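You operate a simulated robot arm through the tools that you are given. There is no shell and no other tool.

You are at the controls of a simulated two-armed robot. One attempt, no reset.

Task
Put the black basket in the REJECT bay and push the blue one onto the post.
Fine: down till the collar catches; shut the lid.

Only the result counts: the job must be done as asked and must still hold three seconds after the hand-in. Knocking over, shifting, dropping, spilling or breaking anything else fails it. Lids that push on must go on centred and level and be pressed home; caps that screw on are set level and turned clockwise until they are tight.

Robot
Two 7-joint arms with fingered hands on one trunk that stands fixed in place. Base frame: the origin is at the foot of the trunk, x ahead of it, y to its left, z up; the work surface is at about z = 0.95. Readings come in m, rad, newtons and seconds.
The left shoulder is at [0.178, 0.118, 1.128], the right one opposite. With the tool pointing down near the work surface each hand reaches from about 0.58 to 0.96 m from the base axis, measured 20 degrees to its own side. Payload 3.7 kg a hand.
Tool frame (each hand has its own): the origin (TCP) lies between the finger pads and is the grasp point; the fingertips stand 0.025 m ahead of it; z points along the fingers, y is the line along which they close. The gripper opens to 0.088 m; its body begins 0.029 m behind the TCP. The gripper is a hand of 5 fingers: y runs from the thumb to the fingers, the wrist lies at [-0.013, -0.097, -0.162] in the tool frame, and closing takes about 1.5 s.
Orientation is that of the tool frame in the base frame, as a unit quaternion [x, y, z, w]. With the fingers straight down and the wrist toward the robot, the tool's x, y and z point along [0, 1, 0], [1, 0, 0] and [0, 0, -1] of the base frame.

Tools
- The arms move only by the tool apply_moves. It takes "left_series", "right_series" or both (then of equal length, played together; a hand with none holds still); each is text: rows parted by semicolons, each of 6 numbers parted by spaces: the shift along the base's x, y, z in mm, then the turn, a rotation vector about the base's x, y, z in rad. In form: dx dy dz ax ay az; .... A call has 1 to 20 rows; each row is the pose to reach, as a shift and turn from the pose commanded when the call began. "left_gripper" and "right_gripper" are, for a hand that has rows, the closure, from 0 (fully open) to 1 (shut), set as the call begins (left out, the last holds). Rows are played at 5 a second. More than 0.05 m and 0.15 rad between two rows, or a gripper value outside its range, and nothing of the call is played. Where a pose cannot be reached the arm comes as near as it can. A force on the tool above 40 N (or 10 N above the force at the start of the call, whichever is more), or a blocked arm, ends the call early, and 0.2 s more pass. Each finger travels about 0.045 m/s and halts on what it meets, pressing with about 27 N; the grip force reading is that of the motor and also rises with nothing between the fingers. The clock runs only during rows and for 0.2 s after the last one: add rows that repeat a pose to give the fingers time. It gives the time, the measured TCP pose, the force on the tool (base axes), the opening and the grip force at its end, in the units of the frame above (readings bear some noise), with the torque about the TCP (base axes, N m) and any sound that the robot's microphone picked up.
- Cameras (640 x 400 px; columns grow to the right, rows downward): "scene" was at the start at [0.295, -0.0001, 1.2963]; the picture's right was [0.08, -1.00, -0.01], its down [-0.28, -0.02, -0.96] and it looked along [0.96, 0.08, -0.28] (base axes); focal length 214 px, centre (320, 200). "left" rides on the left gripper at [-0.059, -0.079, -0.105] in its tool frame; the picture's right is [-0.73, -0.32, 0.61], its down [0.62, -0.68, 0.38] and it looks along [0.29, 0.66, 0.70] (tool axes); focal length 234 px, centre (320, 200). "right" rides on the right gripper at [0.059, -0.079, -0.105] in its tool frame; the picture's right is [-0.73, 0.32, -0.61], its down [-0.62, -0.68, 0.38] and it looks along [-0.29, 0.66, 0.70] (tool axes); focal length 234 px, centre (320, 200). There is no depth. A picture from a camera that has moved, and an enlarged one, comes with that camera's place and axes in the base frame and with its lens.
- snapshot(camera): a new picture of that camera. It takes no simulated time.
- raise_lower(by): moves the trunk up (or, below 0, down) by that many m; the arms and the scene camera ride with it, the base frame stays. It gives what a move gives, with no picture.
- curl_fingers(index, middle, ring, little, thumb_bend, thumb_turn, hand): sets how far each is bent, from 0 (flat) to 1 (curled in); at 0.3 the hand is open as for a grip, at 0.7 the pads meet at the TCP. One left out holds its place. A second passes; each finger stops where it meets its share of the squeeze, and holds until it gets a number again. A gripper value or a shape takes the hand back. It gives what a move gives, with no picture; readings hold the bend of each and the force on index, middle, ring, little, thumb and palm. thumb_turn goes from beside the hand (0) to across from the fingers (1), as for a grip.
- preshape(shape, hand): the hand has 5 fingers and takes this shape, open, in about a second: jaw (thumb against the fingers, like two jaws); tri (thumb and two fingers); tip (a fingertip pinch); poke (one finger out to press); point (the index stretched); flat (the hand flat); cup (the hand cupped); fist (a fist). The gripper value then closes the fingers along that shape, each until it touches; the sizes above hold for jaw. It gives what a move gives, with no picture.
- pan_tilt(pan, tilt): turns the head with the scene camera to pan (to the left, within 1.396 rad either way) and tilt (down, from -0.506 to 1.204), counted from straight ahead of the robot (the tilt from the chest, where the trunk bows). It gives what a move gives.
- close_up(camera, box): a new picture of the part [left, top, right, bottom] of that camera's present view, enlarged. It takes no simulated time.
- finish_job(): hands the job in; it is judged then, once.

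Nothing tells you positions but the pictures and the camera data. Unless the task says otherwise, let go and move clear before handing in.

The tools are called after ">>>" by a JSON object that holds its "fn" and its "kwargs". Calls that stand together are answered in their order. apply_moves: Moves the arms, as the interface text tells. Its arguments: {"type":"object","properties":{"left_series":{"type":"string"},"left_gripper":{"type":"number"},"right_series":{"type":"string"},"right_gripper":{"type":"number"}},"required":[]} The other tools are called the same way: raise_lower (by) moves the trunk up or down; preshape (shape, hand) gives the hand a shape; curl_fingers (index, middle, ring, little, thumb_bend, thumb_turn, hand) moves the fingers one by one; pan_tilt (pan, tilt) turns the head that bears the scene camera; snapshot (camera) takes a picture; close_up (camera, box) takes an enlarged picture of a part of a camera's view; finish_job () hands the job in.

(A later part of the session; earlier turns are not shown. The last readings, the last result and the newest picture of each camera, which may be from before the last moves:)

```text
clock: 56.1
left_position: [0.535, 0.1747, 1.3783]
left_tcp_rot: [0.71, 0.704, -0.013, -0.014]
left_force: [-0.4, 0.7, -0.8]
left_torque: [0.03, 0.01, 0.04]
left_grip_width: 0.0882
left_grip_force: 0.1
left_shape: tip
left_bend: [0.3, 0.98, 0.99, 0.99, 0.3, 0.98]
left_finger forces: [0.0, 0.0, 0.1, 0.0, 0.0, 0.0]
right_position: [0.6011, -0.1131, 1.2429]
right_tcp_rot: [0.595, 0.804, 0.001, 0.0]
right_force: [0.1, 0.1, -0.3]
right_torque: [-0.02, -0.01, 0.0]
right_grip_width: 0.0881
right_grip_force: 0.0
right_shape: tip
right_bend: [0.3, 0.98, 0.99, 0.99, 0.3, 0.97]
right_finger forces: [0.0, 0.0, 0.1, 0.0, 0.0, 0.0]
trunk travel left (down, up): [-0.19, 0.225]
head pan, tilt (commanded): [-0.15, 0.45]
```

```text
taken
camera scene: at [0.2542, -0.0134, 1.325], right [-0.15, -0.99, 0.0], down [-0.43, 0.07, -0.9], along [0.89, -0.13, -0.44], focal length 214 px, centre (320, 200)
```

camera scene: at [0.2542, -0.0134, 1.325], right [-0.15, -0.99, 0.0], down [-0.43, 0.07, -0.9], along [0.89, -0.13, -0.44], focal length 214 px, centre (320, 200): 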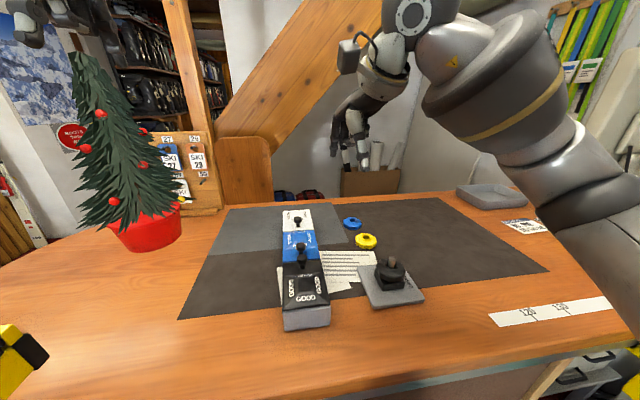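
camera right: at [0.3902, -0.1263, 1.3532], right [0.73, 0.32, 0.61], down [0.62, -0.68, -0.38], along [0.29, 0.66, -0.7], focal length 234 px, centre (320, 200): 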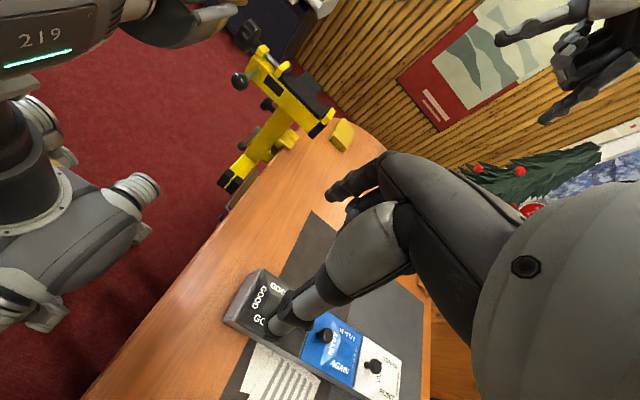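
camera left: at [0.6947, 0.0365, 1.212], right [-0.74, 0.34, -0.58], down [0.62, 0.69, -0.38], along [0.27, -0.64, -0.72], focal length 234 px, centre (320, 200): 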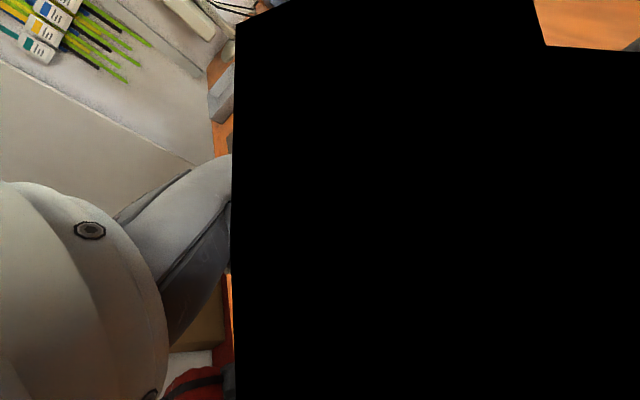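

Reachable again. I'll move forward over the box and turn the yaw gradually.

>>> {"fn": "apply_moves", "kwargs": {"right_series": "15 8 -10 0 0 0.05; 30 16 -20 0 0 0.1; 45 24 -30 0 0 0.2; 60 32 -40 0 0 0.3; 75 40 -50 0 0 0.4; 90 48 -60 0 0 0.5; 105 56 -70 0 0 0.6; 115 64 -75 0 0 0.7; 125 72 -80 0 0 0.8; 125 72 -80 0 0 0.8"}}

>>> {"fn": "snapshot", "kwargs": {"camera": "scene"}}

```text
clock: 58.3
left_position: [0.5364, 0.173, 1.3797]
left_tcp_rot: [0.709, 0.704, -0.013, -0.014]
left_force: [0.3, -0.8, 1.0]
left_torque: [0.03, 0.0, -0.01]
left_grip_width: 0.0881
left_grip_force: 0.1
left_shape: tip
left_bend: [0.3, 0.98, 0.99, 0.99, 0.3, 0.98]
left_finger forces: [0.1, 0.1, 0.1, 0.0, 0.0, 0.1]
right_position: [0.6909, -0.0733, 1.152]
right_tcp_rot: [0.385, 0.92, -0.02, 0.063]
right_force: [-0.1, 1.2, -0.7]
right_torque: [0.04, 0.01, 0.0]
right_grip_width: 0.088
right_grip_force: 0.0
right_shape: tip
right_bend: [0.3, 0.98, 0.99, 0.99, 0.3, 0.97]
right_finger forces: [0.1, 0.1, 0.0, 0.0, 0.1, 0.0]
right hand out of reach, approached as far as the arm can: row 6, 7, 8, 9, 10
trunk travel left (down, up): [-0.19, 0.225]
head pan, tilt (commanded): [-0.15, 0.45]
```

```text
taken
camera scene: at [0.254, -0.0136, 1.325], right [-0.15, -0.99, 0.0], down [-0.43, 0.07, -0.9], along [0.89, -0.13, -0.44], focal length 214 px, centre (320, 200)
```

scene: 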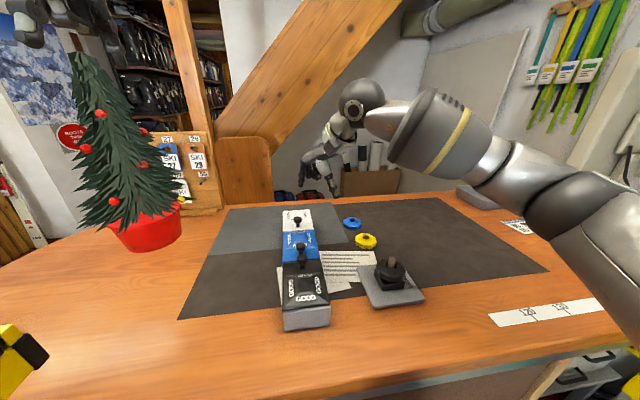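

The right hand can't take a full 90° yaw at this y, but the left hand did so earlier, since it crosses the midline. So the left will handle the lid at this safer trunk height. First I'll move the right hand back out of the way.

>>> {"fn": "apply_moves", "kwargs": {"right_series": "-8 -18 10 0.012 0.006 -0.078; -16 -36 20 0.024 0.012 -0.156; -24 -54 30 0.036 0.019 -0.234; -32 -72 40 0.048 0.025 -0.312; -40 -92 50 0.06 0.031 -0.39; -48 -112 60 0.072 0.037 -0.468; -56 -132 70 0.085 0.044 -0.546; -64 -152 80 0.097 0.05 -0.624; -72 -172 90 0.109 0.056 -0.702; -80 -190 100 0.121 0.063 -0.78; -80 -190 100 0.121 0.063 -0.78; -80 -190 100 0.121 0.063 -0.78"}}

>>> {"fn": "pan_tilt", "kwargs": {"pan": 0.05, "tilt": 0.45}}

>>> {"fn": "snapshot", "kwargs": {"camera": "scene"}}

```text
clock: 60.9
left_position: [0.5351, 0.1732, 1.3792]
left_tcp_rot: [0.709, 0.705, -0.012, -0.014]
left_force: [0.7, -0.1, 0.3]
left_torque: [-0.01, 0.01, 0.0]
left_grip_width: 0.0878
left_grip_force: 0.0
left_shape: tip
left_bend: [0.3, 0.98, 0.99, 0.99, 0.3, 0.98]
left_finger forces: [0.0, 0.0, 0.0, 0.1, 0.0, 0.1]
right_position: [0.6121, -0.264, 1.2506]
right_tcp_rot: [0.709, 0.705, 0.001, -0.001]
right_force: [1.2, 0.2, 0.0]
right_torque: [-0.01, -0.01, 0.02]
right_grip_width: 0.088
right_grip_force: 0.0
right_shape: tip
right_bend: [0.3, 0.98, 0.99, 0.99, 0.3, 0.97]
right_finger forces: [0.0, 0.1, 0.1, 0.1, 0.0, 0.1]
trunk travel left (down, up): [-0.19, 0.225]
head pan, tilt (commanded): [-0.15, 0.45]
```

```text
clock: 61.7
left_position: [0.5354, 0.1739, 1.3792]
left_tcp_rot: [0.709, 0.705, -0.013, -0.014]
left_force: [-0.2, 0.2, 0.4]
left_torque: [-0.01, -0.01, -0.01]
left_grip_width: 0.0879
left_grip_force: 0.0
left_shape: tip
left_bend: [0.3, 0.98, 0.99, 0.99, 0.3, 0.98]
left_finger forces: [0.0, 0.0, 0.0, 0.0, 0.0, 0.1]
right_position: [0.6132, -0.263, 1.2506]
right_tcp_rot: [0.709, 0.705, 0.001, -0.002]
right_force: [0.1, -0.2, -0.3]
right_torque: [-0.01, -0.02, 0.01]
right_grip_width: 0.0882
right_grip_force: 0.2
right_shape: tip
right_bend: [0.3, 0.98, 0.99, 0.99, 0.3, 0.97]
right_finger forces: [0.1, 0.0, 0.1, 0.0, 0.1, 0.1]
trunk travel left (down, up): [-0.19, 0.225]
head pan, tilt (commanded): [0.051, 0.45]
```

```text
taken
camera scene: at [0.255, 0.0049, 1.325], right [0.05, -1.0, 0.0], down [-0.43, -0.02, -0.9], along [0.9, 0.04, -0.44], focal length 214 px, centre (320, 200)
```

scene: 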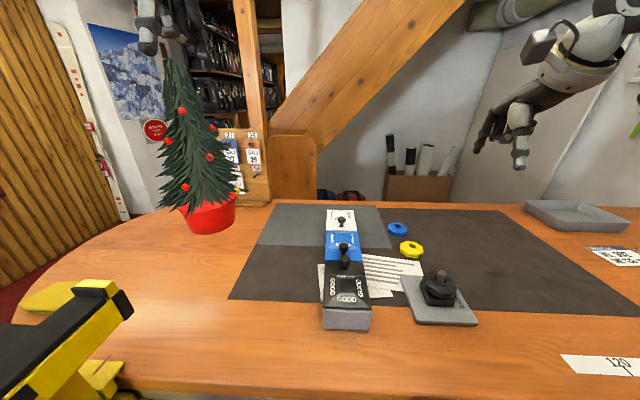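

The view is clear and the body steady. I'll take the left hand forward along the earlier path, turning its yaw progressively.

>>> {"fn": "apply_moves", "kwargs": {"left_series": "14 -13 -12 0 0 -0.04; 28 -26 -24 0 0 -0.08; 42 -39 -36 0 0 -0.13; 56 -52 -48 0 0 -0.18; 70 -65 -60 0 0 -0.24; 84 -78 -72 0 0 -0.3; 98 -91 -84 0 0 -0.37; 112 -104 -96 0 0 -0.44; 126 -117 -108 0 0 -0.52; 140 -130 -120 0 0 -0.6; 150 -138 -128 0 0 -0.7; 160 -146 -136 0 0 -0.8; 168 -154 -142 0 0 -0.9; 176 -160 -148 0 0 -1.0; 184 -166 -154 0 0 -1.1; 190 -172 -160 0 0 -1.2; 190 -172 -160 0 0 -1.2"}}

>>> {"fn": "snapshot", "kwargs": {"camera": "scene"}}

```text
clock: 65.3
left_position: [0.7242, 0.0034, 1.2191]
left_tcp_rot: [0.983, 0.181, -0.003, -0.019]
left_force: [0.7, -0.7, -0.2]
left_torque: [-0.03, 0.0, 0.02]
left_grip_width: 0.0882
left_grip_force: 0.1
left_shape: tip
left_bend: [0.3, 0.98, 0.99, 0.99, 0.3, 0.98]
left_finger forces: [0.1, 0.1, 0.0, 0.1, 0.1, 0.0]
right_position: [0.6115, -0.2634, 1.251]
right_tcp_rot: [0.709, 0.706, 0.0, -0.001]
right_force: [0.5, 0.3, -0.9]
right_torque: [-0.04, 0.01, 0.01]
right_grip_width: 0.088
right_grip_force: 0.0
right_shape: tip
right_bend: [0.3, 0.98, 0.99, 0.99, 0.3, 0.97]
right_finger forces: [0.1, 0.0, 0.1, 0.1, 0.0, 0.0]
trunk travel left (down, up): [-0.19, 0.225]
head pan, tilt (commanded): [0.051, 0.45]
```

```text
taken
camera scene: at [0.2548, 0.0051, 1.3251], right [0.05, -1.0, 0.0], down [-0.43, -0.02, -0.9], along [0.9, 0.05, -0.44], focal length 214 px, centre (320, 200)
```

scene: 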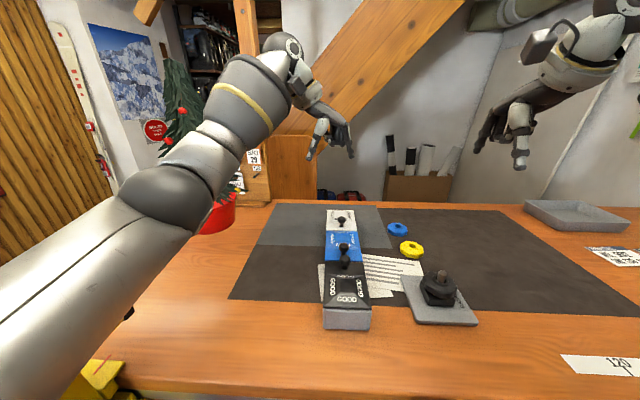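

Tracking is exact with no lean. I'll finish the yaw and come down to 7 cm above the knob.

>>> {"fn": "apply_moves", "kwargs": {"left_series": "4 -5 -12 0 0 -0.06; 8 -10 -24 0 0 -0.12; 12 -15 -36 0 0 -0.18; 16 -20 -48 0 0 -0.24; 20 -25 -60 0 0 -0.3; 24 -30 -72 0 0 -0.365; 26 -31 -84 0 0 -0.365; 26 -31 -96 0 0 -0.365; 26 -31 -108 0 0 -0.365; 26 -31 -119 0 0 -0.365; 26 -31 -119 0 0 -0.365; 26 -31 -119 0 0 -0.365"}}

>>> {"fn": "snapshot", "kwargs": {"camera": "scene"}}

>>> {"fn": "snapshot", "kwargs": {"camera": "left"}}

```text
clock: 67.9
left_position: [0.7547, -0.0308, 1.1005]
left_tcp_rot: [1.0, -0.001, -0.001, -0.018]
left_force: [-0.5, 0.0, 0.5]
left_torque: [0.01, -0.02, 0.03]
left_grip_width: 0.0879
left_grip_force: 0.1
left_shape: tip
left_bend: [0.3, 0.98, 0.99, 0.99, 0.3, 0.98]
left_finger forces: [0.1, 0.1, 0.1, 0.0, 0.0, 0.0]
left hand out of reach, approached as far as the arm can: row 10, 11, 12
right_position: [0.6113, -0.2624, 1.2513]
right_tcp_rot: [0.709, 0.706, 0.0, -0.001]
right_force: [0.3, 0.9, 1.1]
right_torque: [-0.01, 0.0, 0.01]
right_grip_width: 0.0879
right_grip_force: 0.1
right_shape: tip
right_bend: [0.3, 0.98, 0.99, 0.99, 0.3, 0.97]
right_finger forces: [0.1, 0.0, 0.0, 0.0, 0.1, 0.0]
trunk travel left (down, up): [-0.19, 0.225]
head pan, tilt (commanded): [0.051, 0.45]
```

```text
taken
camera scene: at [0.2552, 0.0049, 1.3249], right [0.05, -1.0, 0.0], down [-0.43, -0.02, -0.9], along [0.9, 0.05, -0.44], focal length 214 px, centre (320, 200)
```

scene: 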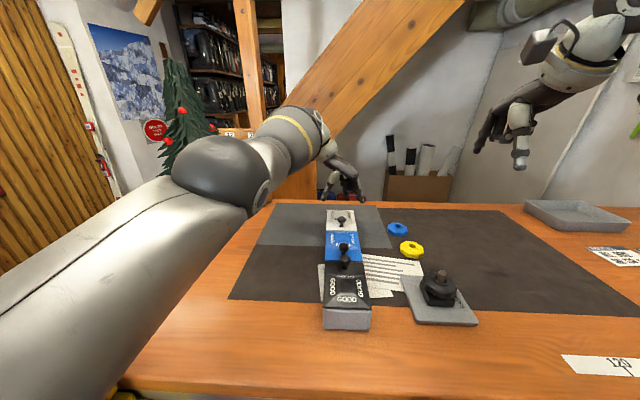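

```text
taken
camera left: at [0.6956, 0.0435, 1.208], right [-0.72, 0.35, -0.59], down [0.62, 0.69, -0.36], along [0.29, -0.63, -0.72], focal length 234 px, centre (320, 200)
```

left: 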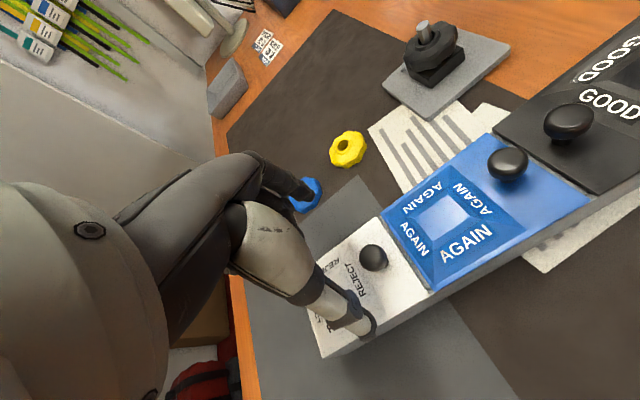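

Good view. Going straight down is at the limit here, so I'll tilt the hand forward, which brings the wrist back and eases reach.

>>> {"fn": "apply_moves", "kwargs": {"left_series": "0 0 0 0 -0.1 0; 0 0 0 0 -0.2 0; 0 0 0 0 -0.3 0; 0 0 0 0 -0.4 0; 0 0 0 0 -0.5 0; 0 0 0 0 -0.5 0; 0 0 0 0 -0.5 0"}}

>>> {"fn": "snapshot", "kwargs": {"camera": "left"}}

>>> {"fn": "snapshot", "kwargs": {"camera": "scene"}}

```text
clock: 69.5
left_position: [0.8315, -0.0489, 1.112]
left_tcp_rot: [0.968, 0.004, 0.249, -0.018]
left_force: [-0.3, -0.2, -0.3]
left_torque: [0.05, 0.01, -0.02]
left_grip_width: 0.0879
left_grip_force: 0.1
left_shape: tip
left_bend: [0.3, 0.98, 0.99, 0.99, 0.3, 0.98]
left_finger forces: [0.1, 0.0, 0.1, 0.0, 0.1, 0.0]
left hand out of reach, approached as far as the arm can: row 1, 2, 3, 4, 5, 6, 7
right_position: [0.6121, -0.2629, 1.2509]
right_tcp_rot: [0.708, 0.706, 0.0, -0.001]
right_force: [-0.6, -0.1, -0.7]
right_torque: [-0.04, 0.0, 0.01]
right_grip_width: 0.088
right_grip_force: 0.0
right_shape: tip
right_bend: [0.3, 0.98, 0.99, 0.99, 0.3, 0.97]
right_finger forces: [0.0, 0.0, 0.0, 0.1, 0.0, 0.0]
trunk travel left (down, up): [-0.19, 0.225]
head pan, tilt (commanded): [0.051, 0.45]
```

```text
taken
camera left: at [0.728, 0.0252, 1.1791], right [-0.35, 0.35, -0.87], down [0.72, 0.69, -0.01], along [0.6, -0.63, -0.49], focal length 234 px, centre (320, 200)
```

left: 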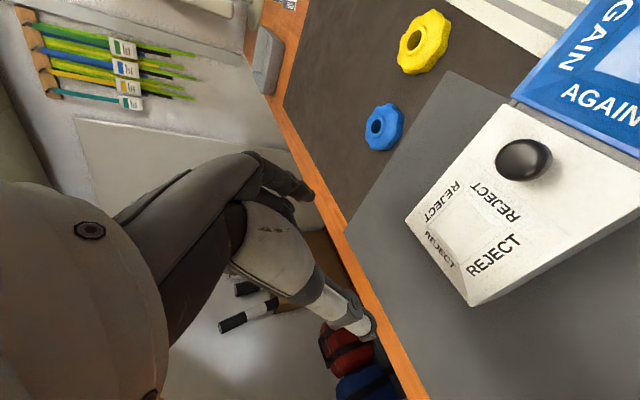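

```text
taken
camera scene: at [0.255, 0.005, 1.325], right [0.05, -1.0, 0.0], down [-0.43, -0.02, -0.9], along [0.9, 0.05, -0.44], focal length 214 px, centre (320, 200)
```

scene: 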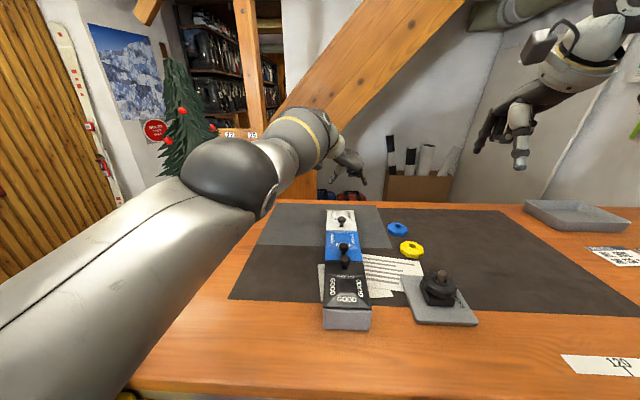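

Tilting forward just swung the fingers ahead. I'll undo that, use a slightly smaller yaw (about -69°) that was comfortable, and return above the knob.

>>> {"fn": "apply_moves", "kwargs": {"left_series": "-13 3 20 -0.021 0.082 0.058; -27 7 28 -0.043 0.164 0.116; -40 10 34 -0.064 0.247 0.175; -53 14 38 -0.085 0.329 0.233; -66 17 38 -0.107 0.411 0.291; -80 20 38 -0.128 0.493 0.349; -80 20 38 -0.128 0.493 0.349; -80 20 38 -0.128 0.493 0.349"}}

>>> {"fn": "apply_moves", "kwargs": {"left_series": "0 0 -10 0 0 0; 0 0 -20 0 0 0; 0 0 -30 0 0 0; 0 0 -40 0 0 0; 0 0 -50 0 0 0; 0 0 -60 0 0 0; 0 0 -70 0 0 0; 0 0 -70 0 0 0; 0 0 -70 0 0 0"}}

>>> {"fn": "snapshot", "kwargs": {"camera": "left"}}

>>> {"fn": "snapshot", "kwargs": {"camera": "scene"}}

```text
clock: 71.3
left_position: [0.7794, -0.0333, 1.1556]
left_tcp_rot: [0.983, 0.182, -0.003, 0.0]
left_force: [0.4, 0.4, -0.9]
left_torque: [0.01, -0.01, -0.02]
left_grip_width: 0.088
left_grip_force: 0.1
left_shape: tip
left_bend: [0.3, 0.98, 0.99, 0.99, 0.3, 0.98]
left_finger forces: [0.0, 0.0, 0.0, 0.0, 0.0, 0.0]
left hand out of reach, approached as far as the arm can: row 2, 3, 4, 5, 6, 7, 8
right_position: [0.6118, -0.2635, 1.2515]
right_tcp_rot: [0.708, 0.706, 0.0, 0.0]
right_force: [-0.3, -0.3, -0.6]
right_torque: [0.01, 0.03, -0.03]
right_grip_width: 0.0879
right_grip_force: 0.2
right_shape: tip
right_bend: [0.3, 0.98, 0.99, 0.99, 0.3, 0.97]
right_finger forces: [0.0, 0.0, 0.0, 0.0, 0.1, 0.1]
trunk travel left (down, up): [-0.19, 0.225]
head pan, tilt (commanded): [0.051, 0.45]
```

```text
clock: 73.3
left_position: [0.7916, -0.0341, 1.0881]
left_tcp_rot: [0.984, 0.181, -0.002, 0.0]
left_force: [-0.2, -0.4, 0.4]
left_torque: [-0.02, 0.01, 0.01]
left_grip_width: 0.0881
left_grip_force: 0.1
left_shape: tip
left_bend: [0.3, 0.98, 0.99, 0.99, 0.3, 0.98]
left_finger forces: [0.1, 0.0, 0.0, 0.0, 0.0, 0.1]
left hand out of reach, approached as far as the arm can: row 2, 3, 4, 5, 6, 7, 8, 9
right_position: [0.6113, -0.2642, 1.2515]
right_tcp_rot: [0.708, 0.706, 0.0, -0.001]
right_force: [-0.7, -0.4, 0.0]
right_torque: [-0.01, 0.01, 0.01]
right_grip_width: 0.0879
right_grip_force: 0.0
right_shape: tip
right_bend: [0.3, 0.98, 0.99, 0.99, 0.3, 0.97]
right_finger forces: [0.1, 0.1, 0.0, 0.0, 0.0, 0.0]
trunk travel left (down, up): [-0.19, 0.225]
head pan, tilt (commanded): [0.051, 0.45]
```

```text
taken
camera left: at [0.7086, 0.0169, 1.1932], right [-0.8, 0.04, -0.6], down [0.34, 0.86, -0.38], along [0.5, -0.51, -0.7], focal length 234 px, centre (320, 200)
```

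left: 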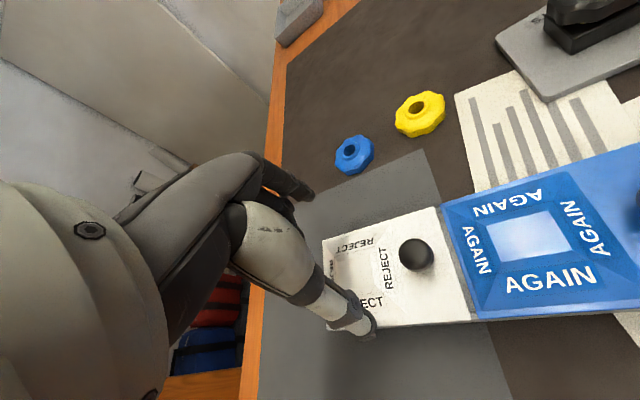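

```text
taken
camera scene: at [0.2551, 0.005, 1.325], right [0.05, -1.0, 0.0], down [-0.43, -0.02, -0.9], along [0.9, 0.05, -0.44], focal length 214 px, centre (320, 200)
```

scene: 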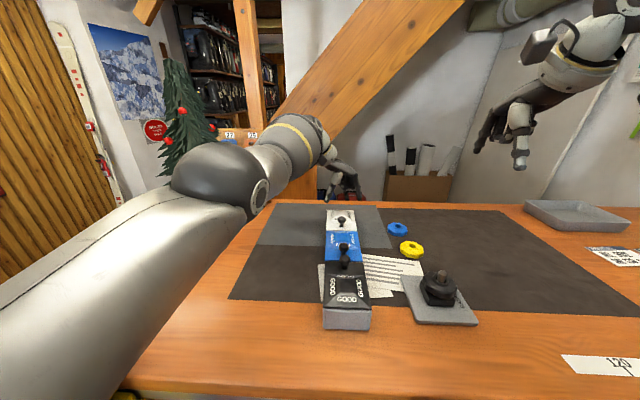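

The left arm is stretched straight again at this yaw. With a yaw nearer -45° the wrist sits further back, so I'll turn it that way and see whether the elbow bends.

>>> {"fn": "apply_moves", "kwargs": {"left_series": "-4 1 5 0 0 0.06; -8 2 10 0 0 0.12; -12 3 12 0 0 0.18; -16 4 12 0 0 0.24; -20 5 12 0 0 0.3; -25 5 12 0 0 0.36; -30 5 12 0 0 0.42; -35 5 12 0 0 0.45; -40 5 12 0 0 0.45; -40 5 12 0 0 0.45; -40 5 12 0 0 0.45"}}

>>> {"fn": "snapshot", "kwargs": {"camera": "left"}}

```text
clock: 75.7
left_position: [0.8187, -0.0436, 1.1133]
left_tcp_rot: [0.918, 0.396, -0.002, 0.0]
left_force: [0.3, 0.7, -0.2]
left_torque: [-0.02, 0.01, -0.01]
left_grip_width: 0.0882
left_grip_force: 0.1
left_shape: tip
left_bend: [0.3, 0.98, 0.99, 0.99, 0.3, 0.98]
left_finger forces: [0.0, 0.0, 0.0, 0.0, 0.0, 0.0]
left hand out of reach, approached as far as the arm can: row 1, 2, 3, 4, 5, 6, 7, 8, 9, 10, 11
right_position: [0.6125, -0.2623, 1.252]
right_tcp_rot: [0.708, 0.706, 0.0, -0.001]
right_force: [-0.2, -0.5, 0.2]
right_torque: [0.05, 0.01, 0.0]
right_grip_width: 0.0878
right_grip_force: 0.0
right_shape: tip
right_bend: [0.3, 0.98, 0.99, 0.99, 0.3, 0.97]
right_finger forces: [0.0, 0.0, 0.0, 0.0, 0.1, 0.1]
trunk travel left (down, up): [-0.19, 0.225]
head pan, tilt (commanded): [0.051, 0.45]
```

```text
taken
camera left: at [0.7217, -0.0352, 1.2188], right [-0.74, -0.31, -0.6], down [-0.07, 0.92, -0.38], along [0.67, -0.24, -0.7], focal length 234 px, centre (320, 200)
```

left: 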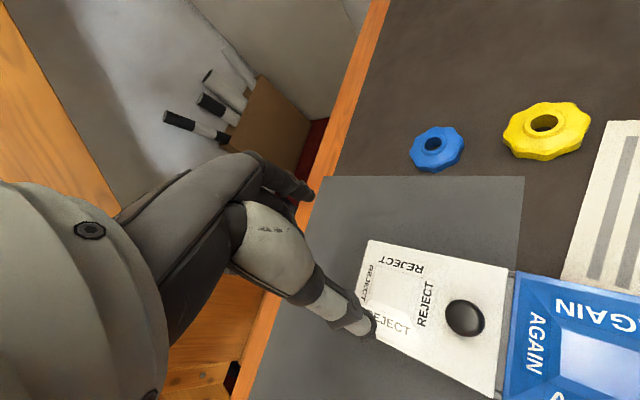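

The elbow stays straight. I'll use the trunk again: lower it 2 cm to make the elbow bend, then move the left hand inward.

>>> {"fn": "raise_lower", "kwargs": {"by": -0.02}}

>>> {"fn": "apply_moves", "kwargs": {"left_series": "-8 2 3 0 0 0; -16 4 6 0 0 0; -24 6 9 0 0 0; -32 8 12 0 0 0; -40 10 15 0 0 0; -48 12 18 0 0 0; -56 14 20 0 0 0; -64 15 20 0 0 0; -64 15 20 0 0 0"}}

>>> {"fn": "snapshot", "kwargs": {"camera": "scene"}}

```text
clock: 76.3
left_position: [0.8284, -0.0472, 1.0573]
left_tcp_rot: [0.918, 0.395, -0.026, -0.011]
left_force: [-0.3, -0.3, 1.0]
left_torque: [0.03, -0.06, 0.04]
left_grip_width: 0.088
left_grip_force: 0.0
left_shape: tip
left_bend: [0.3, 0.98, 0.99, 0.99, 0.3, 0.98]
left_finger forces: [0.0, 0.0, 0.1, 0.0, 0.0, 0.0]
right_position: [0.6098, -0.2637, 1.2335]
right_tcp_rot: [0.708, 0.706, 0.002, 0.001]
right_force: [-0.9, 1.1, 1.0]
right_torque: [-0.01, 0.0, -0.01]
right_grip_width: 0.0879
right_grip_force: 0.0
right_shape: tip
right_bend: [0.3, 0.98, 0.99, 0.99, 0.3, 0.97]
right_finger forces: [0.0, 0.0, 0.0, 0.0, 0.1, 0.1]
trunk travel left (down, up): [-0.17, 0.245]
head pan, tilt (commanded): [0.051, 0.45]
```

```text
clock: 78.3
left_position: [0.8291, -0.0458, 1.0751]
left_tcp_rot: [0.918, 0.396, -0.03, -0.013]
left_force: [-0.7, 0.5, -0.2]
left_torque: [-0.04, 0.02, 0.0]
left_grip_width: 0.0881
left_grip_force: 0.0
left_shape: tip
left_bend: [0.3, 0.98, 0.99, 0.99, 0.3, 0.98]
left_finger forces: [0.1, 0.0, 0.0, 0.0, 0.0, 0.0]
left hand out of reach, approached as far as the arm can: row 1, 2, 3, 4, 5, 6, 7, 8, 9
right_position: [0.6132, -0.2634, 1.2301]
right_tcp_rot: [0.708, 0.706, 0.001, -0.001]
right_force: [0.8, 0.8, -0.4]
right_torque: [-0.01, 0.01, -0.06]
right_grip_width: 0.088
right_grip_force: 0.1
right_shape: tip
right_bend: [0.3, 0.98, 0.99, 0.99, 0.3, 0.97]
right_finger forces: [0.1, 0.0, 0.0, 0.0, 0.0, 0.0]
trunk travel left (down, up): [-0.17, 0.245]
head pan, tilt (commanded): [0.051, 0.45]
```

```text
taken
camera scene: at [0.277, 0.005, 1.3028], right [0.05, -1.0, 0.0], down [-0.43, -0.02, -0.9], along [0.9, 0.05, -0.44], focal length 214 px, centre (320, 200)
```

scene: 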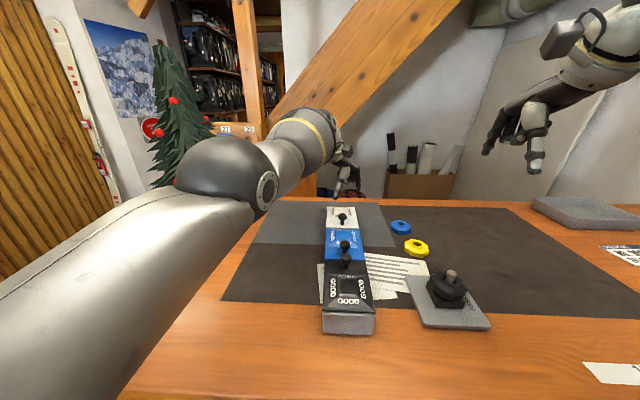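

Still stretched. I'll retreat the left hand up and back toward home, turning the yaw out, to recover a bent-elbow configuration.

>>> {"fn": "apply_moves", "kwargs": {"left_series": "0 5 20 0 0 0.06; 0 10 40 0 0 0.12; -5 15 60 0 0 0.18; -10 20 80 0 0 0.24; -20 30 100 0 0 0.3; -30 40 120 0 0 0.36; -45 50 140 0 0 0.42; -60 60 160 0 0 0.48; -75 70 180 0 0 0.54; -90 80 200 0 0 0.6; -110 90 220 0 0 0.66; -130 100 240 0 0 0.72; -150 110 260 0 0 0.78; -170 120 270 0 0 0.8; -190 130 275 0 0 0.8; -210 140 280 0 0 0.8; -210 140 280 0 0 0.8"}}

>>> {"fn": "snapshot", "kwargs": {"camera": "scene"}}

```text
clock: 81.9
left_position: [0.7025, 0.0507, 1.4223]
left_tcp_rot: [0.691, 0.722, -0.033, -0.002]
left_force: [0.3, -0.4, -0.8]
left_torque: [-0.01, 0.02, 0.02]
left_grip_width: 0.0878
left_grip_force: 0.1
left_shape: tip
left_bend: [0.3, 0.98, 0.99, 0.99, 0.3, 0.98]
left_finger forces: [0.1, 0.0, 0.0, 0.0, 0.0, 0.0]
left hand out of reach, approached as far as the arm can: row 3, 4, 5, 6, 7, 8, 9, 10, 11, 12, 13, 14, 15, 16, 17
right_position: [0.6135, -0.2646, 1.2302]
right_tcp_rot: [0.708, 0.706, 0.0, -0.001]
right_force: [0.2, 0.2, -0.8]
right_torque: [0.0, -0.01, 0.02]
right_grip_width: 0.088
right_grip_force: 0.0
right_shape: tip
right_bend: [0.3, 0.98, 0.99, 0.99, 0.3, 0.97]
right_finger forces: [0.0, 0.1, 0.1, 0.0, 0.0, 0.0]
trunk travel left (down, up): [-0.17, 0.245]
head pan, tilt (commanded): [0.051, 0.45]
```

```text
taken
camera scene: at [0.2772, 0.0183, 1.3099], right [0.19, -0.98, 0.0], down [-0.36, -0.07, -0.93], along [0.91, 0.18, -0.36], focal length 214 px, centre (320, 200)
```

scene: 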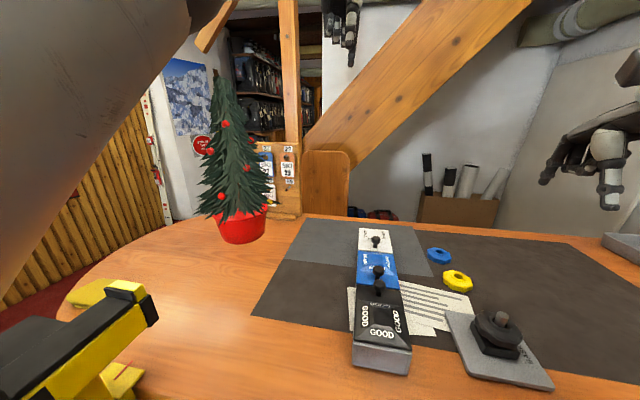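

The left upper arm is now close to the head and nudged it. I'll swing the left hand outward, away from the head, and try to fold it.

>>> {"fn": "apply_moves", "kwargs": {"left_series": "0 15 -5 0 0 0; 0 30 -10 0 0 0; -5 45 -15 0 0 0; -10 60 -20 0 0 0; -20 75 -25 0 0 0; -30 90 -30 0 0 0; -45 105 -35 0 0 0; -60 120 -40 0 0 0; -75 130 -45 0 0 0; -90 140 -50 0 0 0; -105 150 -55 0 0 0; -120 150 -60 0 0 0; -120 150 -60 0 0 0"}}

>>> {"fn": "snapshot", "kwargs": {"camera": "scene"}}

```text
clock: 84.7
left_position: [0.6826, 0.1826, 1.4593]
left_tcp_rot: [0.691, 0.722, -0.033, 0.0]
left_force: [0.0, 0.6, -0.9]
left_torque: [-0.04, 0.02, -0.02]
left_grip_width: 0.0882
left_grip_force: 0.0
left_shape: tip
left_bend: [0.3, 0.98, 0.99, 0.99, 0.3, 0.98]
left_finger forces: [0.1, 0.1, 0.0, 0.1, 0.1, 0.0]
left hand out of reach, approached as far as the arm can: row 1, 2, 3, 4, 5, 6, 7, 8, 9, 10, 11, 12, 13
right_position: [0.6143, -0.2627, 1.2297]
right_tcp_rot: [0.709, 0.705, -0.001, -0.001]
right_force: [-0.2, -0.1, 0.3]
right_torque: [-0.02, 0.0, 0.01]
right_grip_width: 0.0881
right_grip_force: 0.1
right_shape: tip
right_bend: [0.3, 0.98, 0.99, 0.99, 0.3, 0.97]
right_finger forces: [0.0, 0.0, 0.0, 0.0, 0.1, 0.0]
trunk travel left (down, up): [-0.17, 0.245]
head pan, tilt (commanded): [0.051, 0.45]
```

```text
taken
camera scene: at [0.2761, 0.0212, 1.3045], right [0.22, -0.98, 0.0], down [-0.41, -0.09, -0.91], along [0.89, 0.2, -0.42], focal length 214 px, centre (320, 200)
```

scene: 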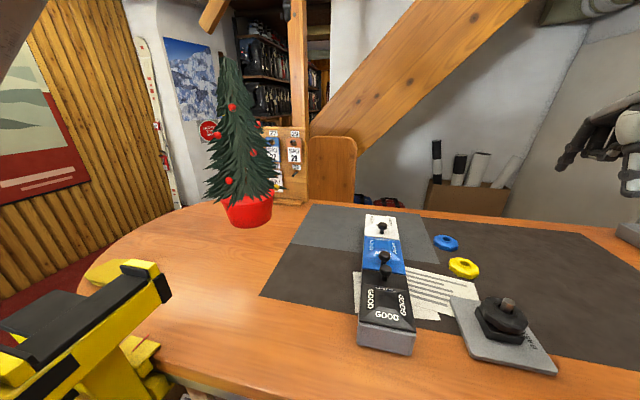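

The arm is still stretched. The trunk trick worked at this hand height before, so I'll raise the trunk a bit and then lower it again.

>>> {"fn": "raise_lower", "kwargs": {"by": 0.06}}

>>> {"fn": "raise_lower", "kwargs": {"by": -0.03}}

>>> {"fn": "apply_moves", "kwargs": {"left_series": "-5 5 -5 0 0 0; -10 10 -10 0 0 0; -15 15 -15 0 0 0; -20 20 -20 0 0 0; -30 25 -25 0 0 0; -30 25 -25 0 0 0"}}

>>> {"fn": "snapshot", "kwargs": {"camera": "scene"}}

```text
clock: 85.7
left_position: [0.5764, 0.183, 1.6037]
left_tcp_rot: [0.691, 0.72, 0.027, 0.059]
left_force: [0.7, 0.3, -0.3]
left_torque: [0.01, 0.01, 0.01]
left_grip_width: 0.0881
left_grip_force: 0.1
left_shape: tip
left_bend: [0.3, 0.98, 0.99, 0.99, 0.3, 0.98]
left_finger forces: [0.0, 0.1, 0.0, 0.0, 0.0, 0.0]
right_position: [0.6153, -0.2636, 1.2892]
right_tcp_rot: [0.709, 0.706, -0.003, -0.002]
right_force: [-0.1, -0.3, -0.5]
right_torque: [0.0, 0.01, 0.0]
right_grip_width: 0.0881
right_grip_force: 0.0
right_shape: tip
right_bend: [0.3, 0.98, 0.99, 0.99, 0.3, 0.97]
right_finger forces: [0.1, 0.1, 0.0, 0.0, 0.0, 0.1]
trunk travel left (down, up): [-0.23, 0.185]
head pan, tilt (commanded): [0.051, 0.45]
```

```text
clock: 86.5
left_position: [0.6121, 0.1847, 1.5499]
left_tcp_rot: [0.692, 0.721, 0.006, 0.041]
left_force: [-1.2, 0.1, 0.4]
left_torque: [0.0, -0.02, -0.01]
left_grip_width: 0.088
left_grip_force: 0.0
left_shape: tip
left_bend: [0.3, 0.98, 0.99, 0.99, 0.3, 0.98]
left_finger forces: [0.1, 0.0, 0.0, 0.0, 0.0, 0.0]
right_position: [0.6081, -0.2646, 1.2635]
right_tcp_rot: [0.709, 0.706, 0.003, 0.0]
right_force: [0.2, 0.4, -0.1]
right_torque: [0.02, -0.05, 0.0]
right_grip_width: 0.088
right_grip_force: 0.0
right_shape: tip
right_bend: [0.3, 0.98, 0.99, 0.99, 0.3, 0.97]
right_finger forces: [0.0, 0.0, 0.0, 0.0, 0.0, 0.0]
trunk travel left (down, up): [-0.2, 0.215]
head pan, tilt (commanded): [0.051, 0.45]
```

```text
clock: 87.9
left_position: [0.614, 0.2033, 1.5483]
left_tcp_rot: [0.692, 0.721, 0.004, 0.037]
left_force: [-0.1, -0.4, -0.4]
left_torque: [-0.03, 0.0, -0.03]
left_grip_width: 0.0881
left_grip_force: 0.0
left_shape: tip
left_bend: [0.3, 0.98, 0.99, 0.99, 0.3, 0.98]
left_finger forces: [0.1, 0.0, 0.0, 0.0, 0.1, 0.1]
left hand out of reach, approached as far as the arm can: row 1, 2, 3, 4, 5, 6
right_position: [0.6132, -0.2642, 1.2609]
right_tcp_rot: [0.708, 0.706, 0.0, -0.001]
right_force: [-0.8, -0.1, 0.0]
right_torque: [0.0, 0.0, -0.02]
right_grip_width: 0.0879
right_grip_force: 0.1
right_shape: tip
right_bend: [0.3, 0.98, 0.99, 0.99, 0.3, 0.97]
right_finger forces: [0.0, 0.0, 0.0, 0.0, 0.1, 0.0]
trunk travel left (down, up): [-0.2, 0.215]
head pan, tilt (commanded): [0.051, 0.45]
```

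```text
taken
camera scene: at [0.2411, 0.0252, 1.3359], right [0.27, -0.96, 0.0], down [-0.42, -0.12, -0.9], along [0.87, 0.24, -0.43], focal length 214 px, centre (320, 200)
```

scene: 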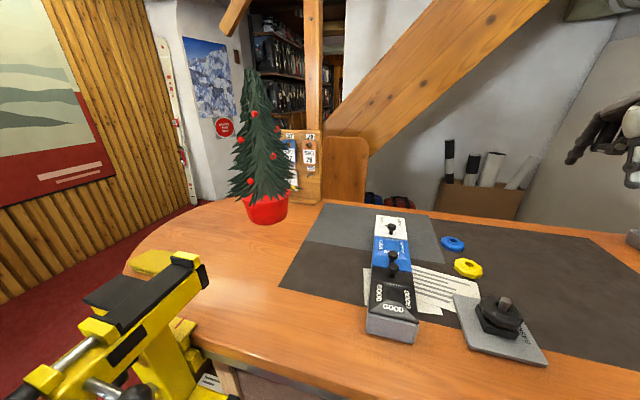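

I'll look at the left arm itself to understand its configuration.

>>> {"fn": "pan_tilt", "kwargs": {"pan": 0.7, "tilt": -0.2}}

>>> {"fn": "snapshot", "kwargs": {"camera": "scene"}}

>>> {"fn": "snapshot", "kwargs": {"camera": "right"}}

>>> {"fn": "snapshot", "kwargs": {"camera": "left"}}

```text
clock: 88.9
left_position: [0.6133, 0.2023, 1.5494]
left_tcp_rot: [0.691, 0.722, 0.004, 0.037]
left_force: [-0.2, 0.2, 0.2]
left_torque: [-0.03, 0.02, 0.0]
left_grip_width: 0.0877
left_grip_force: 0.0
left_shape: tip
left_bend: [0.3, 0.98, 0.99, 0.99, 0.3, 0.98]
left_finger forces: [0.0, 0.1, 0.0, 0.1, 0.0, 0.0]
right_position: [0.6122, -0.2648, 1.2608]
right_tcp_rot: [0.708, 0.706, 0.0, -0.001]
right_force: [-0.3, 0.0, -0.2]
right_torque: [-0.01, -0.01, 0.02]
right_grip_width: 0.0881
right_grip_force: 0.1
right_shape: tip
right_bend: [0.3, 0.98, 0.99, 0.99, 0.3, 0.97]
right_finger forces: [0.0, 0.0, 0.1, 0.0, 0.0, 0.1]
trunk travel left (down, up): [-0.2, 0.215]
head pan, tilt (commanded): [0.7, -0.201]
```

```text
taken
camera scene: at [0.2161, 0.0539, 1.395], right [0.64, -0.77, 0.0], down [0.15, 0.13, -0.98], along [0.75, 0.63, 0.2], focal length 214 px, centre (320, 200)
```

scene: 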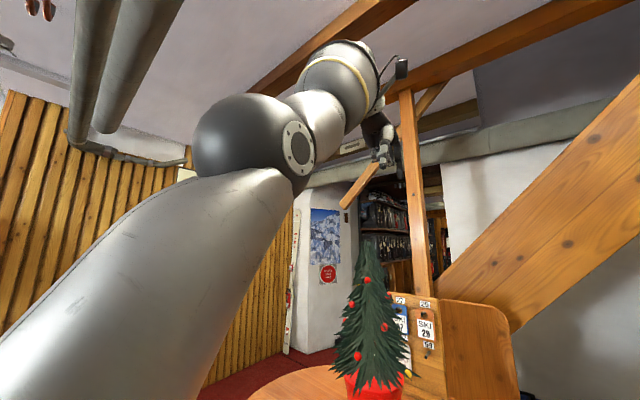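

```text
taken
camera right: at [0.5337, -0.2044, 1.3652], right [0.32, -0.73, 0.61], down [-0.68, -0.62, -0.38], along [0.65, -0.29, -0.7], focal length 234 px, centre (320, 200)
```

right: 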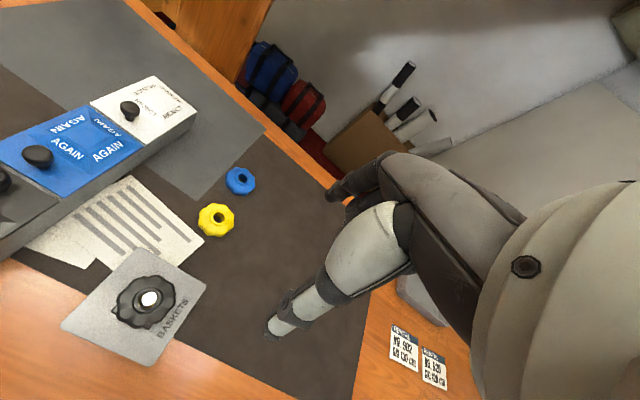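

```text
taken
camera left: at [0.5302, 0.145, 1.6521], right [-0.26, -0.77, -0.59], down [-0.68, 0.58, -0.45], along [0.69, 0.29, -0.67], focal length 234 px, centre (320, 200)
```

left: 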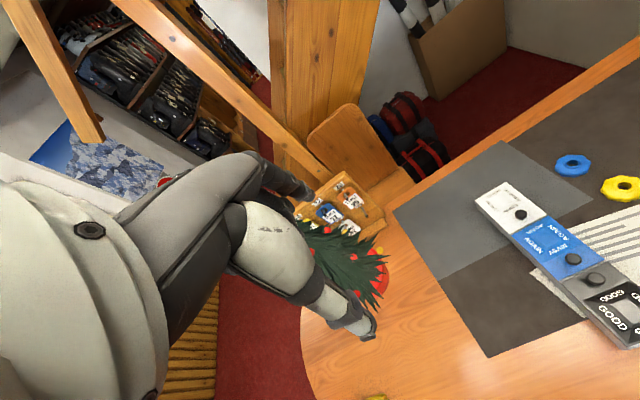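

The left arm is straight and high, away from the table, so nothing is at risk. I'll try one strong inward move to bend its elbow.

>>> {"fn": "apply_moves", "kwargs": {"left_series": "-10 0 -40 0 0 0; -20 0 -80 0 0 0; -30 0 -120 0 0 0; -40 0 -160 0 0 0; -50 0 -200 0 0 0; -60 0 -220 0 0 0; -70 0 -220 0 0 0; -70 0 -220 0 0 0"}}

>>> {"fn": "snapshot", "kwargs": {"camera": "scene"}}

```text
clock: 90.7
left_position: [0.686, 0.2206, 1.4884]
left_tcp_rot: [0.692, 0.721, 0.005, 0.037]
left_force: [-0.3, 0.5, 1.0]
left_torque: [0.02, -0.02, 0.0]
left_grip_width: 0.088
left_grip_force: 0.1
left_shape: tip
left_bend: [0.3, 0.98, 0.99, 0.99, 0.3, 0.98]
left_finger forces: [0.0, 0.0, 0.0, 0.0, 0.0, 0.0]
left hand out of reach, approached as far as the arm can: row 1, 2, 3, 4, 5, 6, 7, 8
right_position: [0.611, -0.266, 1.2604]
right_tcp_rot: [0.709, 0.706, 0.001, -0.001]
right_force: [-1.5, -0.1, -0.2]
right_torque: [0.04, -0.02, 0.02]
right_grip_width: 0.0879
right_grip_force: 0.0
right_shape: tip
right_bend: [0.3, 0.98, 0.99, 0.99, 0.3, 0.97]
right_finger forces: [0.1, 0.0, 0.1, 0.1, 0.1, 0.0]
trunk travel left (down, up): [-0.2, 0.215]
head pan, tilt (commanded): [0.7, -0.201]
```

```text
taken
camera scene: at [0.2141, 0.0526, 1.3954], right [0.64, -0.77, 0.0], down [0.15, 0.13, -0.98], along [0.75, 0.63, 0.2], focal length 214 px, centre (320, 200)
```

scene: 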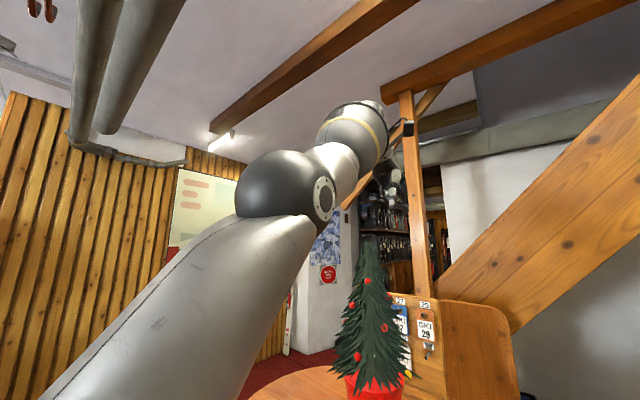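

>>> {"fn": "raise_lower", "kwargs": {"by": -0.02}}

>>> {"fn": "apply_moves", "kwargs": {"left_series": "-5 0 -5 0 0 0.02; -10 0 -10 0 0 0.04; -15 0 -15 0 0 0.05; -20 0 -20 0 0 0.05; -25 0 -25 0 0 0.05"}}

```text
clock: 91.4
left_position: [0.679, 0.2119, 1.4925]
left_tcp_rot: [0.693, 0.72, 0.01, 0.043]
left_force: [-0.7, -0.4, 1.3]
left_torque: [-0.03, -0.05, 0.0]
left_grip_width: 0.088
left_grip_force: 0.2
left_shape: tip
left_bend: [0.3, 0.98, 0.99, 0.99, 0.3, 0.98]
left_finger forces: [0.0, 0.1, 0.0, 0.1, 0.0, 0.0]
right_position: [0.6055, -0.2653, 1.2482]
right_tcp_rot: [0.709, 0.705, 0.004, 0.002]
right_force: [-1.2, 0.0, 0.4]
right_torque: [-0.04, -0.07, -0.01]
right_grip_width: 0.0879
right_grip_force: 0.1
right_shape: tip
right_bend: [0.3, 0.98, 0.99, 0.99, 0.3, 0.97]
right_finger forces: [0.1, 0.0, 0.1, 0.0, 0.1, 0.1]
trunk travel left (down, up): [-0.18, 0.235]
head pan, tilt (commanded): [0.7, -0.201]
```

```text
clock: 92.6
left_position: [0.6634, 0.2138, 1.4589]
left_tcp_rot: [0.673, 0.739, 0.005, 0.038]
left_force: [0.0, 0.1, 0.5]
left_torque: [-0.01, -0.01, -0.01]
left_grip_width: 0.088
left_grip_force: 0.1
left_shape: tip
left_bend: [0.3, 0.98, 0.99, 0.99, 0.3, 0.98]
left_finger forces: [0.1, 0.1, 0.1, 0.0, 0.0, 0.0]
right_position: [0.6136, -0.2645, 1.243]
right_tcp_rot: [0.709, 0.706, 0.0, -0.001]
right_force: [-0.4, 0.0, 0.3]
right_torque: [-0.06, -0.04, -0.02]
right_grip_width: 0.088
right_grip_force: 0.0
right_shape: tip
right_bend: [0.3, 0.98, 0.99, 0.99, 0.3, 0.97]
right_finger forces: [0.1, 0.1, 0.1, 0.0, 0.0, 0.0]
trunk travel left (down, up): [-0.18, 0.235]
head pan, tilt (commanded): [0.7, -0.201]
```

The left arm is free again. I'll fold it back to its home area and level the hand.

>>> {"fn": "apply_moves", "kwargs": {"left_series": "-12 -2 -6 0.004 0.006 -0.009; -24 -5 -12 0.008 0.012 -0.018; -36 -8 -18 0.012 0.018 -0.027; -48 -11 -24 0.016 0.024 -0.036; -60 -14 -30 0.02 0.03 -0.045; -72 -17 -36 0.024 0.036 -0.054; -84 -20 -42 0.028 0.042 -0.063; -96 -23 -48 0.032 0.048 -0.072; -108 -26 -54 0.036 0.052 -0.081; -120 -28 -62 0.04 0.056 -0.088; -132 -30 -70 0.047 0.061 -0.093; -132 -30 -80 0.047 0.061 -0.093; -132 -30 -80 0.047 0.061 -0.093"}}

>>> {"fn": "pan_tilt", "kwargs": {"pan": 0.0, "tilt": 0.45}}

>>> {"fn": "snapshot", "kwargs": {"camera": "scene"}}

```text
clock: 95.4
left_position: [0.5313, 0.1828, 1.3789]
left_tcp_rot: [0.708, 0.706, 0.001, 0.0]
left_force: [0.3, 0.1, 0.1]
left_torque: [0.02, 0.03, -0.03]
left_grip_width: 0.0878
left_grip_force: 0.1
left_shape: tip
left_bend: [0.3, 0.98, 0.99, 0.99, 0.3, 0.98]
left_finger forces: [0.1, 0.0, 0.1, 0.0, 0.0, 0.0]
right_position: [0.6128, -0.264, 1.2412]
right_tcp_rot: [0.709, 0.706, 0.0, -0.001]
right_force: [0.2, 0.0, 0.3]
right_torque: [-0.04, 0.01, 0.03]
right_grip_width: 0.0879
right_grip_force: 0.0
right_shape: tip
right_bend: [0.3, 0.98, 0.99, 0.99, 0.3, 0.97]
right_finger forces: [0.2, 0.0, 0.1, 0.0, 0.1, 0.0]
trunk travel left (down, up): [-0.18, 0.235]
head pan, tilt (commanded): [0.7, -0.201]
```

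```text
clock: 96.5
left_position: [0.5331, 0.1815, 1.3782]
left_tcp_rot: [0.708, 0.707, 0.0, 0.0]
left_force: [0.1, 0.1, 0.0]
left_torque: [0.03, 0.0, 0.01]
left_grip_width: 0.0879
left_grip_force: 0.0
left_shape: tip
left_bend: [0.3, 0.98, 0.99, 0.99, 0.3, 0.98]
left_finger forces: [0.0, 0.2, 0.0, 0.0, 0.1, 0.0]
right_position: [0.6115, -0.2632, 1.2415]
right_tcp_rot: [0.708, 0.706, 0.0, -0.002]
right_force: [0.0, -0.2, -0.7]
right_torque: [0.02, 0.03, -0.03]
right_grip_width: 0.0878
right_grip_force: 0.0
right_shape: tip
right_bend: [0.3, 0.98, 0.99, 0.99, 0.3, 0.97]
right_finger forces: [0.1, 0.1, 0.1, 0.0, 0.1, 0.0]
trunk travel left (down, up): [-0.18, 0.235]
head pan, tilt (commanded): [0.0, 0.45]
```

```text
taken
camera scene: at [0.2661, 0.0004, 1.314], right [0.0, -1.0, 0.0], down [-0.43, 0.0, -0.9], along [0.9, 0.0, -0.43], focal length 214 px, centre (320, 200)
```

scene: 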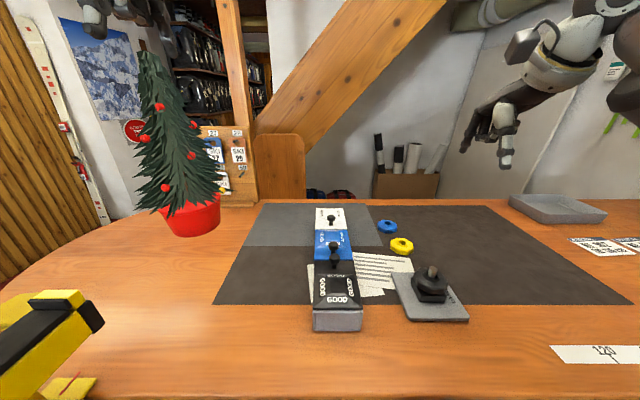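

Everything is back in a clean, steady state. I'll bring the left hand to the knob with a yaw of about -45°, which keeps its elbow bent.

>>> {"fn": "apply_moves", "kwargs": {"left_series": "15 -15 -18 0 0 -0.05; 30 -30 -36 0 0 -0.1; 45 -45 -54 0 0 -0.15; 60 -60 -72 0 0 -0.2; 75 -75 -90 0 0 -0.26; 90 -90 -108 0 0 -0.32; 105 -105 -126 0 0 -0.38; 120 -120 -144 0 0 -0.44; 135 -135 -162 0 0 -0.5; 150 -150 -180 0 0 -0.56; 165 -165 -198 0 0 -0.62; 180 -180 -216 0 0 -0.68; 195 -195 -232 0 0 -0.73; 210 -205 -245 0 0 -0.78; 218 -210 -258 0 0 -0.785; 218 -210 -258 0 0 -0.785; 218 -210 -258 0 0 -0.785"}}

>>> {"fn": "snapshot", "kwargs": {"camera": "scene"}}

>>> {"fn": "snapshot", "kwargs": {"camera": "left"}}

```text
clock: 100.1
left_position: [0.7401, -0.0233, 1.1423]
left_tcp_rot: [0.923, 0.383, 0.014, 0.007]
left_force: [0.2, -0.5, -0.5]
left_torque: [0.01, 0.01, -0.05]
left_grip_width: 0.0882
left_grip_force: 0.0
left_shape: tip
left_bend: [0.3, 0.98, 0.99, 0.99, 0.3, 0.97]
left_finger forces: [0.1, 0.1, 0.1, 0.0, 0.1, 0.1]
right_position: [0.6018, -0.2598, 1.2511]
right_tcp_rot: [0.709, 0.706, 0.004, 0.005]
right_force: [0.1, 0.8, 0.1]
right_torque: [0.03, 0.02, 0.0]
right_grip_width: 0.0881
right_grip_force: 0.1
right_shape: tip
right_bend: [0.3, 0.98, 0.99, 0.99, 0.3, 0.97]
right_finger forces: [0.0, 0.0, 0.1, 0.0, 0.0, 0.1]
trunk travel left (down, up): [-0.18, 0.235]
head pan, tilt (commanded): [0.0, 0.45]
```

```text
taken
camera scene: at [0.2552, 0.0057, 1.3184], right [0.0, -1.0, 0.0], down [-0.43, 0.0, -0.9], along [0.9, 0.0, -0.43], focal length 214 px, centre (320, 200)
```

scene: 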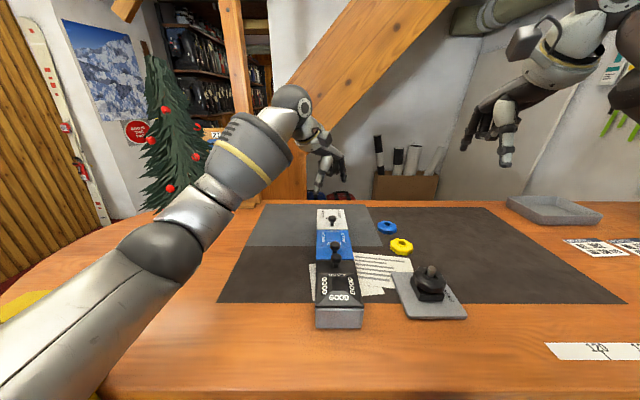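

```text
taken
camera left: at [0.6392, -0.0091, 1.2443], right [-0.72, -0.29, -0.63], down [-0.03, 0.92, -0.39], along [0.69, -0.26, -0.67], focal length 234 px, centre (320, 200)
```

left: 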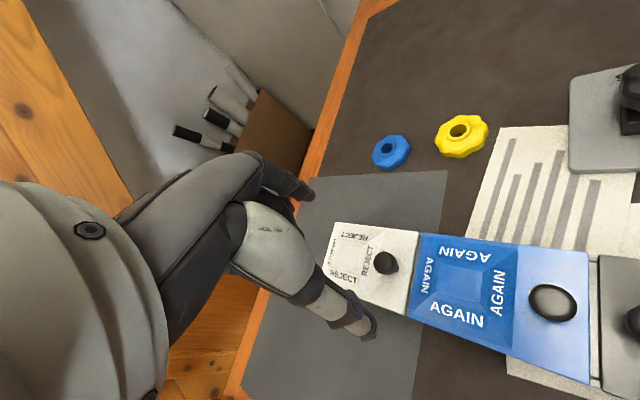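

The left elbow is resting on the vise again (slight lean). I'll raise the trunk 4 cm more; the arm still has enough reach for this yaw.

>>> {"fn": "raise_lower", "kwargs": {"by": 0.04}}

>>> {"fn": "apply_moves", "kwargs": {"left_series": "0 0 0 0 0 0; 0 0 0 0 0 0; 0 0 0 0 0 0"}}

>>> {"fn": "snapshot", "kwargs": {"camera": "scene"}}

```text
clock: 100.9
left_position: [0.7528, -0.0318, 1.1537]
left_tcp_rot: [0.924, 0.382, -0.004, -0.004]
left_force: [0.6, -0.8, -0.7]
left_torque: [-0.01, 0.06, -0.03]
left_grip_width: 0.088
left_grip_force: 0.0
left_shape: tip
left_bend: [0.3, 0.98, 0.99, 0.99, 0.3, 0.97]
left_finger forces: [0.0, 0.0, 0.0, 0.1, 0.0, 0.0]
right_position: [0.6178, -0.2677, 1.2748]
right_tcp_rot: [0.709, 0.706, -0.002, -0.006]
right_force: [-0.2, 0.1, -0.7]
right_torque: [0.02, 0.04, 0.01]
right_grip_width: 0.0881
right_grip_force: 0.1
right_shape: tip
right_bend: [0.3, 0.98, 0.99, 0.99, 0.3, 0.97]
right_finger forces: [0.1, 0.0, 0.1, 0.0, 0.1, 0.1]
trunk travel left (down, up): [-0.22, 0.195]
head pan, tilt (commanded): [0.0, 0.45]
```

```text
clock: 101.7
left_position: [0.7491, -0.0275, 1.1618]
left_tcp_rot: [0.924, 0.382, 0.001, 0.0]
left_force: [0.7, -0.3, 0.3]
left_torque: [-0.04, 0.01, -0.02]
left_grip_width: 0.0878
left_grip_force: 0.0
left_shape: tip
left_bend: [0.3, 0.98, 0.99, 0.99, 0.3, 0.97]
left_finger forces: [0.1, 0.0, 0.1, 0.1, 0.1, 0.1]
right_position: [0.6128, -0.2649, 1.2816]
right_tcp_rot: [0.709, 0.706, 0.0, -0.001]
right_force: [0.6, -0.5, -0.1]
right_torque: [0.0, -0.04, -0.03]
right_grip_width: 0.088
right_grip_force: 0.0
right_shape: tip
right_bend: [0.3, 0.98, 0.99, 0.99, 0.3, 0.97]
right_finger forces: [0.0, 0.0, 0.1, 0.0, 0.0, 0.0]
trunk travel left (down, up): [-0.22, 0.195]
head pan, tilt (commanded): [0.0, 0.45]
```

```text
taken
camera scene: at [0.2233, 0.0, 1.3574], right [0.0, -1.0, 0.0], down [-0.44, 0.0, -0.9], along [0.9, 0.0, -0.44], focal length 214 px, centre (320, 200)
```

scene: 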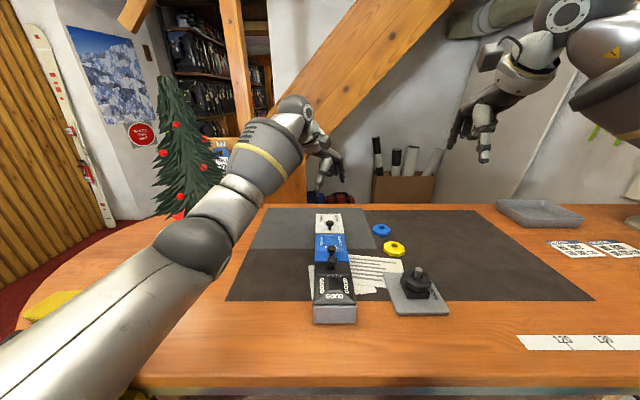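

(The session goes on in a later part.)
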